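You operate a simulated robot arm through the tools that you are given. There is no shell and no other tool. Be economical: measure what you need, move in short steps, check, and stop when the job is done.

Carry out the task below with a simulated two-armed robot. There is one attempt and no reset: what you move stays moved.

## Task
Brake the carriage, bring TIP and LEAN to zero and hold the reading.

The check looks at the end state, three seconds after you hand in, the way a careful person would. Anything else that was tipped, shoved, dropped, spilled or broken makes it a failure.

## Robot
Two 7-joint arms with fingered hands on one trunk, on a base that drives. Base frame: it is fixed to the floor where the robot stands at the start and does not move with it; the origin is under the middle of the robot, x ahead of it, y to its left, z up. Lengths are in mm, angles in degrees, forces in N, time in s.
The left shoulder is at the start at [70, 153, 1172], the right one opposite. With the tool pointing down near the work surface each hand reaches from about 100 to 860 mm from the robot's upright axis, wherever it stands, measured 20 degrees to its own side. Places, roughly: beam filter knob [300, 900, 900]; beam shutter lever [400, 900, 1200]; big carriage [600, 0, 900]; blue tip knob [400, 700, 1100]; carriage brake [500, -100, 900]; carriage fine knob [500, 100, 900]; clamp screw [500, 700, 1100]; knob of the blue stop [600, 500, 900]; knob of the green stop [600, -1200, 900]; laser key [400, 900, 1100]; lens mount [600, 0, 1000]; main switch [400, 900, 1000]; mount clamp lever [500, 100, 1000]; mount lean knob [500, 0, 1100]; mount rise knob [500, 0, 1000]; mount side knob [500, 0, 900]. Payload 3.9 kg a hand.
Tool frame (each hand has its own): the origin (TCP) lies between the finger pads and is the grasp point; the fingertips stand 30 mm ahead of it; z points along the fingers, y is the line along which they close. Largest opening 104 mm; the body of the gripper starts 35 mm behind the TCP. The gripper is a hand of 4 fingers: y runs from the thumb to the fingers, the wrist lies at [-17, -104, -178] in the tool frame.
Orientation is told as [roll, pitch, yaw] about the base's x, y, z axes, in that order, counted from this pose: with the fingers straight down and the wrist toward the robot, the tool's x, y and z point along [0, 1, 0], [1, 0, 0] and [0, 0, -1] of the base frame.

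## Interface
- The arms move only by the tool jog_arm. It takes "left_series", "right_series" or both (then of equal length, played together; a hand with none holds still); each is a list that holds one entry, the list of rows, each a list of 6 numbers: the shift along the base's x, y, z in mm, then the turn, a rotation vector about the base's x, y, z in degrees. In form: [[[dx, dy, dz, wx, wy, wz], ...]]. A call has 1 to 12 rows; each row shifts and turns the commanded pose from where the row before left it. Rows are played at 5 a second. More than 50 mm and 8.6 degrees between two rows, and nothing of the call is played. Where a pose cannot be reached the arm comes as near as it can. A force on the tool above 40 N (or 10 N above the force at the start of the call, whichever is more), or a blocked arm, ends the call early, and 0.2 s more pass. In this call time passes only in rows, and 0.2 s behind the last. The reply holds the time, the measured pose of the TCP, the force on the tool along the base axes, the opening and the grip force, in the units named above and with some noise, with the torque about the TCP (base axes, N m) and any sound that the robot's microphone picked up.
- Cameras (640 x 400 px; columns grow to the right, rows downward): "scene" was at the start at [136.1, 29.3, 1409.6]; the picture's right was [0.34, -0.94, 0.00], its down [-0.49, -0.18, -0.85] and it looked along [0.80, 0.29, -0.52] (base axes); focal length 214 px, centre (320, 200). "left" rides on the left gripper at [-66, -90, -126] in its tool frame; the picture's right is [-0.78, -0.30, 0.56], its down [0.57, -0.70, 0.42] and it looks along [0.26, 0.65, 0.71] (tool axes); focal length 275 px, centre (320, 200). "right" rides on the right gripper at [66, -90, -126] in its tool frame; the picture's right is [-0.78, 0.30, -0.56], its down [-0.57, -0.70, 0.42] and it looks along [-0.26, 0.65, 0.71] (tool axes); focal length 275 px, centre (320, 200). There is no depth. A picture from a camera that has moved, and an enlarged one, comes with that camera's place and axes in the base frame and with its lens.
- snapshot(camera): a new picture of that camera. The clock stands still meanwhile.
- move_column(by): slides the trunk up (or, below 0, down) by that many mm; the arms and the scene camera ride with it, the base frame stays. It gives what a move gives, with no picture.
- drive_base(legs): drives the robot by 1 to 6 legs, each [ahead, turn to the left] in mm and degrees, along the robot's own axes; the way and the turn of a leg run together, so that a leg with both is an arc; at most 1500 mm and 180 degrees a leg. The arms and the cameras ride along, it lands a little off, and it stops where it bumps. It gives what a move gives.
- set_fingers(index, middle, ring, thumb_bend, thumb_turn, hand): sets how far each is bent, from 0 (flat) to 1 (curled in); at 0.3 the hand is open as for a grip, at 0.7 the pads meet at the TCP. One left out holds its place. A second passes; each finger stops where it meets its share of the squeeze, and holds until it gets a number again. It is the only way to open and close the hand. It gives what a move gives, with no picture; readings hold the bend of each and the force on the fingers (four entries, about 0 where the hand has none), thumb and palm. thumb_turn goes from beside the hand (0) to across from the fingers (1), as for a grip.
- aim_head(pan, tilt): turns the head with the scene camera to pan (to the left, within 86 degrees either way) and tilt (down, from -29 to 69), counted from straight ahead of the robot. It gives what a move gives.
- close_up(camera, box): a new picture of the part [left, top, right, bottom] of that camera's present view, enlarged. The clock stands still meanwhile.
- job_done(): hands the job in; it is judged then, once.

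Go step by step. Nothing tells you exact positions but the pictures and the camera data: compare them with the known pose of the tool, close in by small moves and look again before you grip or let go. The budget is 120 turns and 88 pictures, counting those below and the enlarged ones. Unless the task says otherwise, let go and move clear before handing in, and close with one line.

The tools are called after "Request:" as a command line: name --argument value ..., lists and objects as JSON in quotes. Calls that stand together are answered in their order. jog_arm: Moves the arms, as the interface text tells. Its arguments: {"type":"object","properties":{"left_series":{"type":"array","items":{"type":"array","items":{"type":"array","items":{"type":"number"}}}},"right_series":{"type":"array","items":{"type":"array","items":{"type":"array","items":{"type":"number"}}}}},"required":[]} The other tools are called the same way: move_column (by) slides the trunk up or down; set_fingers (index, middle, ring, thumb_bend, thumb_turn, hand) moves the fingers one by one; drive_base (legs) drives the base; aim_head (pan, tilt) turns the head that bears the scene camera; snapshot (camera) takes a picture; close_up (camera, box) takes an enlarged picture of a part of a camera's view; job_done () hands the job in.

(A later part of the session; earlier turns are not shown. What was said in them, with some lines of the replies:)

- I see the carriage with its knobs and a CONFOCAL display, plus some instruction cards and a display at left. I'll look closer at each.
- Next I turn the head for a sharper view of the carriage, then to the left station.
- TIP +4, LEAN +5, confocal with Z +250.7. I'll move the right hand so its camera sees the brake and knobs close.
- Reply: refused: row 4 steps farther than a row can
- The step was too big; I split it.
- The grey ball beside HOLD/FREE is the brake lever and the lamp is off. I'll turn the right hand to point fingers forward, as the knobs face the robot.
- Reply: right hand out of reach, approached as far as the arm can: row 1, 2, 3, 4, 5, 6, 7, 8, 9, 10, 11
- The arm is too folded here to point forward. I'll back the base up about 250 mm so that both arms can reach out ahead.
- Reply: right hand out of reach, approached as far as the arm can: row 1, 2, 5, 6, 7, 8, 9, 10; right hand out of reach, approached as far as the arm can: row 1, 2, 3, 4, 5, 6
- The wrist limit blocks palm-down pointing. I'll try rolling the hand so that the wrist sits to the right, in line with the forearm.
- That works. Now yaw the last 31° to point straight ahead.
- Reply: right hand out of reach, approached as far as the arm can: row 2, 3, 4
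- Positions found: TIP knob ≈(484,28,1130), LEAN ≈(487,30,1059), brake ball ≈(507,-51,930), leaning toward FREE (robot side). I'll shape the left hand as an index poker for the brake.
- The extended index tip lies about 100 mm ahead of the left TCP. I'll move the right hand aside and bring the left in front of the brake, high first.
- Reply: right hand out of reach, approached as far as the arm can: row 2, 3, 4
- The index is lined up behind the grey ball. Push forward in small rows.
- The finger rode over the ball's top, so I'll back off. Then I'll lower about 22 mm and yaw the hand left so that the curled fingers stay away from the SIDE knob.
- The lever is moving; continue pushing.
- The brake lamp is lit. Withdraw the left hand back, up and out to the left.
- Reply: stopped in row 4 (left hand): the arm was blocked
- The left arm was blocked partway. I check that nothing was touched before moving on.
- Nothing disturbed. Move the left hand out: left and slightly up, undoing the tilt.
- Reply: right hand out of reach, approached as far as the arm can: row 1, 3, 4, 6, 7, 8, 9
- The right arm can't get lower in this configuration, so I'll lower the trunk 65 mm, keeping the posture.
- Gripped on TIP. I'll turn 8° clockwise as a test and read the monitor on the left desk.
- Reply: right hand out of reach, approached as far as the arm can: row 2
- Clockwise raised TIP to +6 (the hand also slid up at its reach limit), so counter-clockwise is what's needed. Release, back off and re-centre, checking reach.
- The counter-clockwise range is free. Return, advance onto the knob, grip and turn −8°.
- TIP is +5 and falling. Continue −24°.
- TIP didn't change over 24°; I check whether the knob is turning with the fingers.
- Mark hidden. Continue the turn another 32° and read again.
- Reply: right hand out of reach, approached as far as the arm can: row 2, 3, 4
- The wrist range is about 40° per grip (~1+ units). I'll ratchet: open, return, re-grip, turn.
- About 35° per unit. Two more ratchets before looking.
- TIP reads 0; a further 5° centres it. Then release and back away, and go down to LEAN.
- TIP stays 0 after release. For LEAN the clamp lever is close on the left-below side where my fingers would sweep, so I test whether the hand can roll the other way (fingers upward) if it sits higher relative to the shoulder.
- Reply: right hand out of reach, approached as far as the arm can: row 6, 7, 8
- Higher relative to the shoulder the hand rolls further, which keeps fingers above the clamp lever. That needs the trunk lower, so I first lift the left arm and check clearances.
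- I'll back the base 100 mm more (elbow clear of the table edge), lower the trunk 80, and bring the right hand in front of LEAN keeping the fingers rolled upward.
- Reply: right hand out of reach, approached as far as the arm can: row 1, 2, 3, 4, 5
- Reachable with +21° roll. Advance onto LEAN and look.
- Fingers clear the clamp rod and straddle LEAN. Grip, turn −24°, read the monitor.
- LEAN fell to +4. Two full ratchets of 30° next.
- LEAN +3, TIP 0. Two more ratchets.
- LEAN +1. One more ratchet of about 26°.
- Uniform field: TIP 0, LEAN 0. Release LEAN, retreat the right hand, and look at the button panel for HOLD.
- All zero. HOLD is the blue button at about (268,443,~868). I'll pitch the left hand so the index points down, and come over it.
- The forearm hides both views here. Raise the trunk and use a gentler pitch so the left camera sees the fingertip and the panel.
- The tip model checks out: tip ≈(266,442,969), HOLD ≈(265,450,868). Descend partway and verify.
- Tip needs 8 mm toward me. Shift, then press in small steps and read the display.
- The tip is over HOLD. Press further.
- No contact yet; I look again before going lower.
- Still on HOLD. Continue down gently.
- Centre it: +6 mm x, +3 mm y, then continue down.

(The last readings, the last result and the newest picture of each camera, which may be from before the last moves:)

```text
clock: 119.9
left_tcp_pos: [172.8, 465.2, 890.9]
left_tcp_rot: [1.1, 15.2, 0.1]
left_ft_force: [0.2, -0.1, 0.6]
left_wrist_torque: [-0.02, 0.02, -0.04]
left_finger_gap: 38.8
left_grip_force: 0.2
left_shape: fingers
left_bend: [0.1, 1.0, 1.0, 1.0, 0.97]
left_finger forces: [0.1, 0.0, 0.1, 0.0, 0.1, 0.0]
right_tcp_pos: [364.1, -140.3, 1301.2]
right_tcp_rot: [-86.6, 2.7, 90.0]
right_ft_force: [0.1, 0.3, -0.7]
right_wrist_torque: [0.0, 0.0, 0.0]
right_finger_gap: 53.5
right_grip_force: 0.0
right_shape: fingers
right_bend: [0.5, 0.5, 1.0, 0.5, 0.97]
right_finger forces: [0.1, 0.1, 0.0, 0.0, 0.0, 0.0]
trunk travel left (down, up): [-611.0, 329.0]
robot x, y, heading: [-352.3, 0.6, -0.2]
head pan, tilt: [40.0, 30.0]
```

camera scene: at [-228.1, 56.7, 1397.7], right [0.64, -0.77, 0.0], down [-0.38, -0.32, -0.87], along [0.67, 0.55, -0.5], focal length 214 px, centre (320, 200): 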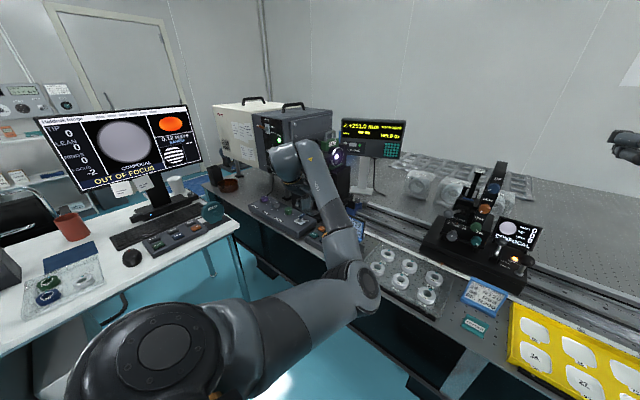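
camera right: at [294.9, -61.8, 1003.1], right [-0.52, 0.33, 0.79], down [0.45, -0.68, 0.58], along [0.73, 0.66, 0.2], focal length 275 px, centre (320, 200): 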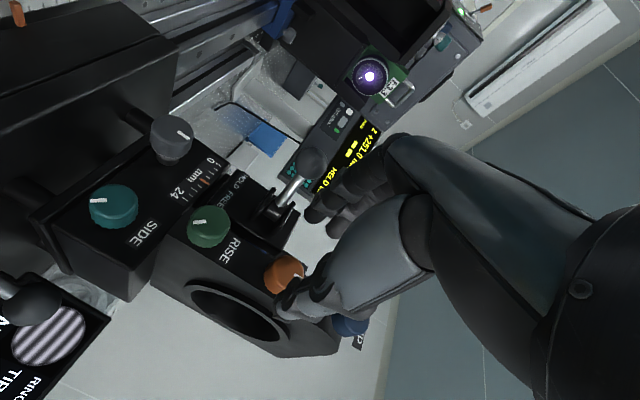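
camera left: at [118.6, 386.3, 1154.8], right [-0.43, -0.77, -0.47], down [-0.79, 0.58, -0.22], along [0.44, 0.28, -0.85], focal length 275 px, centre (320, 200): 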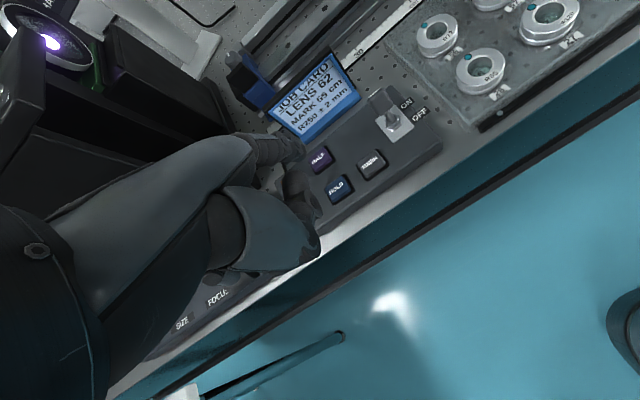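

Request:
jog_arm --left_series '[[[0, 0, -2, 0, 0, 0], [0, 0, -2, 0, 0, 0], [0, 0, -2, 0, 0, 0]]]'

Request:
close_up --camera "left" --box '[220, 80, 440, 240]'

```text
clock: 120.7
left_tcp_pos: [173.2, 464.5, 884.2]
left_tcp_rot: [1.0, 15.1, 0.1]
left_ft_force: [0.2, -0.6, 1.1]
left_wrist_torque: [0.05, -0.03, 0.0]
left_finger_gap: 39.0
left_grip_force: 0.0
left_shape: fingers
left_bend: [0.1, 1.0, 1.0, 1.0, 0.97]
left_finger forces: [0.1, 0.0, 0.0, 0.0, 0.0, 0.1]
right_tcp_pos: [363.6, -140.0, 1299.1]
right_tcp_rot: [-86.6, 2.7, 89.9]
right_ft_force: [-0.3, 0.2, -0.9]
right_wrist_torque: [-0.02, -0.01, -0.02]
right_finger_gap: 53.3
right_grip_force: 0.0
right_shape: fingers
right_bend: [0.5, 0.5, 1.0, 0.5, 0.97]
right_finger forces: [0.0, 0.0, 0.0, 0.0, 0.1, 0.1]
trunk travel left (down, up): [-611.0, 329.0]
robot x, y, heading: [-347.6, -2.7, -0.3]
head pan, tilt: [40.0, 30.0]
```

```text
2.50 times, centred on (330, 160) of left
camera zoom: at [118.5, 396.1, 1028.5], right [-0.43, -0.77, -0.47], down [-0.79, 0.58, -0.22], along [0.44, 0.28, -0.85], focal length 688 px, centre (295, 300)
```

zoom: 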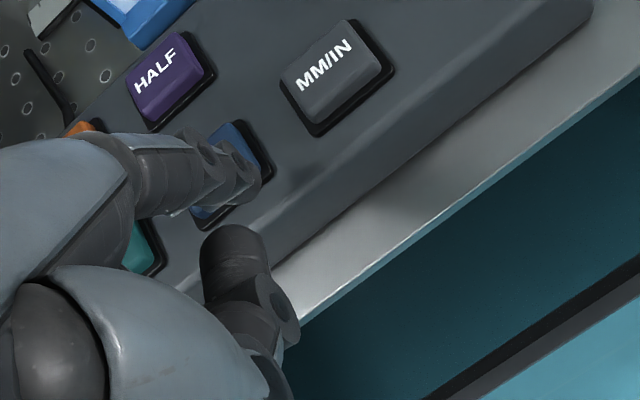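

Fingertip still sits slightly toward me and to the right of HOLD. Shift +7 x, +5 y and continue down.

Request:
jog_arm --left_series '[[[7, 5, 0, 0, 0, 0], [0, 0, -2, 0, 0, 0], [0, 0, -2, 0, 0, 0]]]'

Request:
close_up --camera "left" --box '[220, 80, 440, 240]'

```text
clock: 121.5
left_tcp_pos: [180.0, 469.9, 878.7]
left_tcp_rot: [1.1, 15.3, 0.1]
left_ft_force: [-0.5, 0.6, 0.2]
left_wrist_torque: [0.01, -0.01, 0.0]
left_finger_gap: 39.0
left_grip_force: 0.1
left_shape: fingers
left_bend: [0.1, 1.0, 1.0, 1.0, 0.97]
left_finger forces: [0.0, 0.0, 0.0, 0.0, 0.0, 0.0]
right_tcp_pos: [364.7, -140.4, 1301.0]
right_tcp_rot: [-86.5, 2.8, 89.9]
right_ft_force: [0.8, -0.5, 0.1]
right_wrist_torque: [-0.01, 0.01, -0.04]
right_finger_gap: 53.5
right_grip_force: 0.1
right_shape: fingers
right_bend: [0.5, 0.5, 1.0, 0.5, 0.97]
right_finger forces: [0.0, 0.0, 0.0, 0.0, 0.0, 0.0]
trunk travel left (down, up): [-611.0, 329.0]
robot x, y, heading: [-349.7, -2.7, -0.3]
head pan, tilt: [40.0, 30.0]
```

```text
2.50 times, centred on (330, 160) of left
camera zoom: at [125.3, 401.1, 1024.2], right [-0.43, -0.77, -0.47], down [-0.79, 0.58, -0.22], along [0.44, 0.28, -0.85], focal length 688 px, centre (295, 300)
```

zoom: 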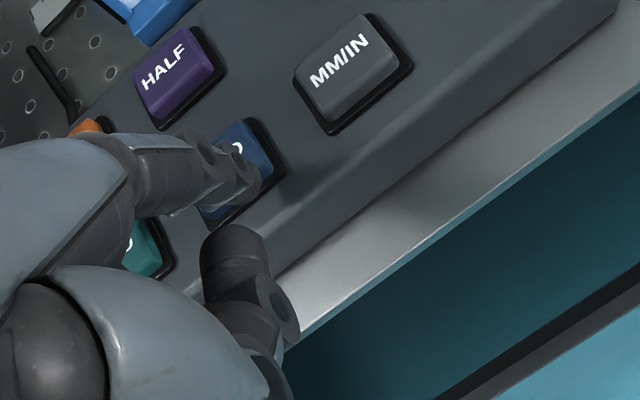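

Request:
jog_arm --left_series '[[[1, 1, -2, 0, 0, 0], [1, 0, -2, 0, 0, 0], [1, 0, -2, 0, 0, 0]]]'

```text
clock: 122.3
left_tcp_pos: [183.6, 470.0, 874.1]
left_tcp_rot: [0.9, 15.2, 0.1]
left_ft_force: [1.4, -0.7, 0.3]
left_wrist_torque: [0.0, 0.0, 0.02]
left_finger_gap: 38.9
left_grip_force: 0.0
left_shape: fingers
left_bend: [0.1, 1.0, 1.0, 1.0, 0.97]
left_finger forces: [0.1, 0.0, 0.1, 0.0, 0.0, 0.0]
right_tcp_pos: [364.2, -140.4, 1301.2]
right_tcp_rot: [-86.6, 2.7, 90.0]
right_ft_force: [-0.8, 1.2, -0.4]
right_wrist_torque: [-0.02, 0.02, -0.02]
right_finger_gap: 53.4
right_grip_force: 0.0
right_shape: fingers
right_bend: [0.5, 0.5, 1.0, 0.5, 0.97]
right_finger forces: [0.0, 0.0, 0.0, 0.0, 0.0, 0.1]
trunk travel left (down, up): [-611.0, 329.0]
robot x, y, heading: [-345.6, -4.6, -0.1]
head pan, tilt: [40.0, 30.0]
```

Request:
jog_arm --left_series '[[[1, 1, -2, 0, 0, 0], [1, 0, -2, 0, 0, 0], [0, 0, -2, 0, 0, 0]]]'

Request:
close_up --camera "left" --box '[220, 80, 440, 240]'

```text
clock: 123.1
left_tcp_pos: [184.6, 470.6, 868.3]
left_tcp_rot: [0.9, 15.1, 0.0]
left_ft_force: [-2.0, 0.3, 3.6]
left_wrist_torque: [-0.07, -0.2, -0.06]
left_finger_gap: 39.0
left_grip_force: 1.7
left_shape: fingers
left_bend: [0.1, 1.0, 1.0, 1.0, 0.97]
left_finger forces: [3.5, 0.0, 0.1, 0.0, 0.0, 0.0]
right_tcp_pos: [362.1, -139.3, 1301.1]
right_tcp_rot: [-86.6, 2.7, 90.0]
right_ft_force: [0.4, 1.2, -0.2]
right_wrist_torque: [0.02, 0.03, 0.0]
right_finger_gap: 53.5
right_grip_force: 0.2
right_shape: fingers
right_bend: [0.5, 0.5, 1.0, 0.5, 0.97]
right_finger forces: [0.0, 0.0, 0.0, 0.0, 0.0, 0.0]
trunk travel left (down, up): [-611.0, 329.0]
robot x, y, heading: [-347.3, 2.1, -0.2]
head pan, tilt: [40.0, 30.0]
heard: click
```

```text
2.50 times, centred on (330, 160) of left
camera zoom: at [129.7, 402.8, 1012.8], right [-0.43, -0.77, -0.47], down [-0.79, 0.58, -0.22], along [0.44, 0.28, -0.85], focal length 688 px, centre (295, 300)
```

zoom: 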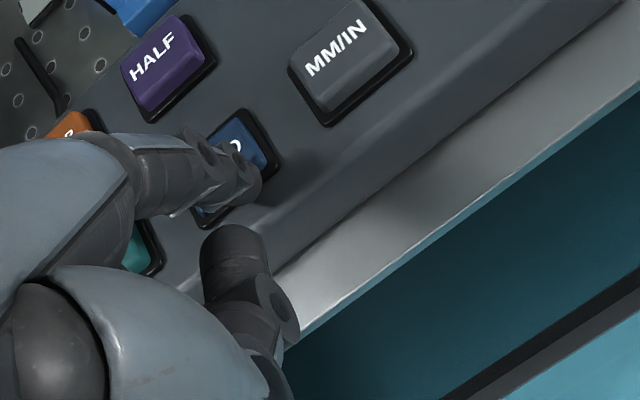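

A click was heard. Lift straight off and read the display.

Request:
jog_arm --left_series '[[[0, 0, 6, 0, 0, 0], [0, 0, 20, 0, 0, 0], [0, 0, 40, 0, 0, 0], [0, 0, 45, 0, 0, 0]]]'

Request:
close_up --camera "scene" --box '[330, 110, 420, 170]'

Request:
close_up --camera "scene" --box '[420, 150, 560, 290]'

Request:
snapshot --camera "scene"

```text
clock: 124.1
left_tcp_pos: [185.6, 469.7, 980.0]
left_tcp_rot: [0.9, 15.2, 0.1]
left_ft_force: [0.0, 0.0, 1.3]
left_wrist_torque: [-0.02, -0.03, 0.01]
left_finger_gap: 39.0
left_grip_force: 0.0
left_shape: fingers
left_bend: [0.1, 1.0, 1.0, 1.0, 0.97]
left_finger forces: [0.0, 0.0, 0.0, 0.0, 0.1, 0.0]
right_tcp_pos: [364.7, -141.7, 1299.5]
right_tcp_rot: [-86.5, 2.7, 89.8]
right_ft_force: [0.9, 0.1, -0.4]
right_wrist_torque: [-0.02, -0.05, 0.03]
right_finger_gap: 53.3
right_grip_force: 0.0
right_shape: fingers
right_bend: [0.5, 0.5, 1.0, 0.5, 0.97]
right_finger forces: [0.0, 0.0, 0.1, 0.0, 0.1, 0.1]
trunk travel left (down, up): [-611.0, 329.0]
robot x, y, heading: [-350.8, -1.5, -0.4]
head pan, tilt: [40.0, 30.0]
```

```text
6.67 times, centred on (375, 140) of scene
camera zoom: at [-227.6, 54.2, 1397.6], right [0.64, -0.77, 0.0], down [-0.39, -0.32, -0.87], along [0.67, 0.55, -0.5], focal length 1430 px, centre (-47, 600)
```

zoom: 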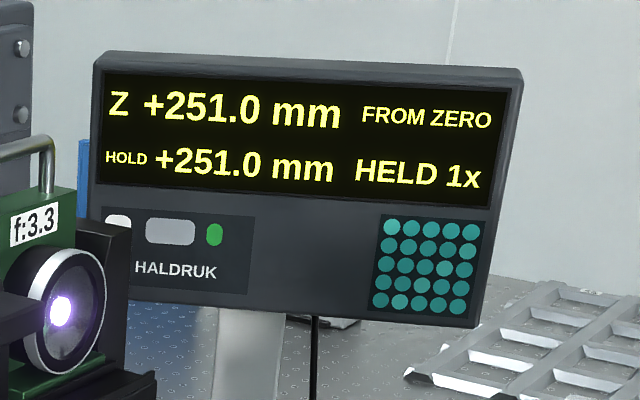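

```text
2.86 times, centred on (490, 220) of scene
camera zoom: at [-227.6, 54.2, 1397.6], right [0.64, -0.77, 0.0], down [-0.39, -0.32, -0.87], along [0.67, 0.55, -0.5], focal length 613 px, centre (-166, 143)
```

zoom: 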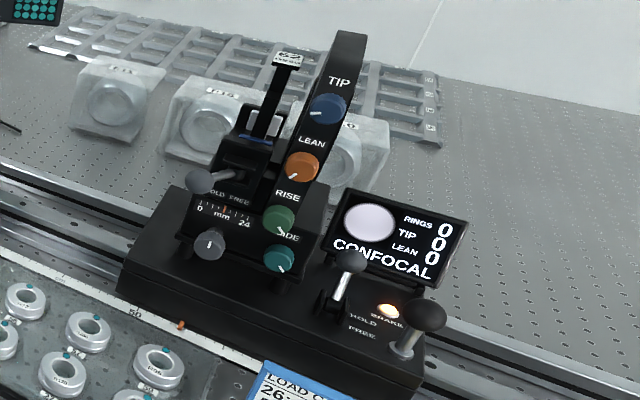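

```text
7 pictures are left
camera scene: at [-227.6, 54.2, 1397.6], right [0.64, -0.77, 0.0], down [-0.39, -0.32, -0.87], along [0.67, 0.55, -0.5], focal length 214 px, centre (320, 200)
```

scene: 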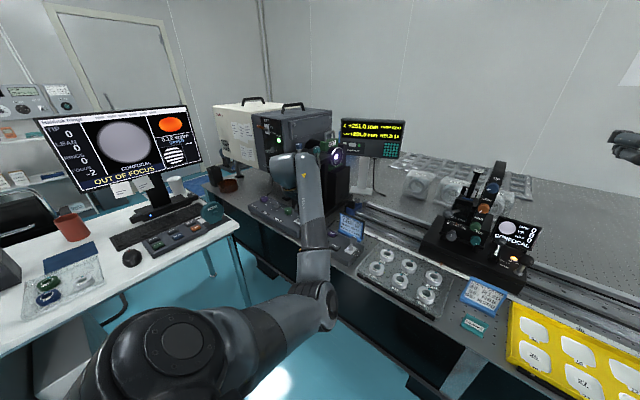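

The display shows HELD 1x at +251.0 mm. TIP, LEAN and RINGS all read 0, the brake lamp is lit and both hands are clear, so I'm handing in.

Request:
job_done

```text
The job is handed in.
```

The carriage is braked, TIP and LEAN both read 0, and the reading is held once at +251.0 mm.
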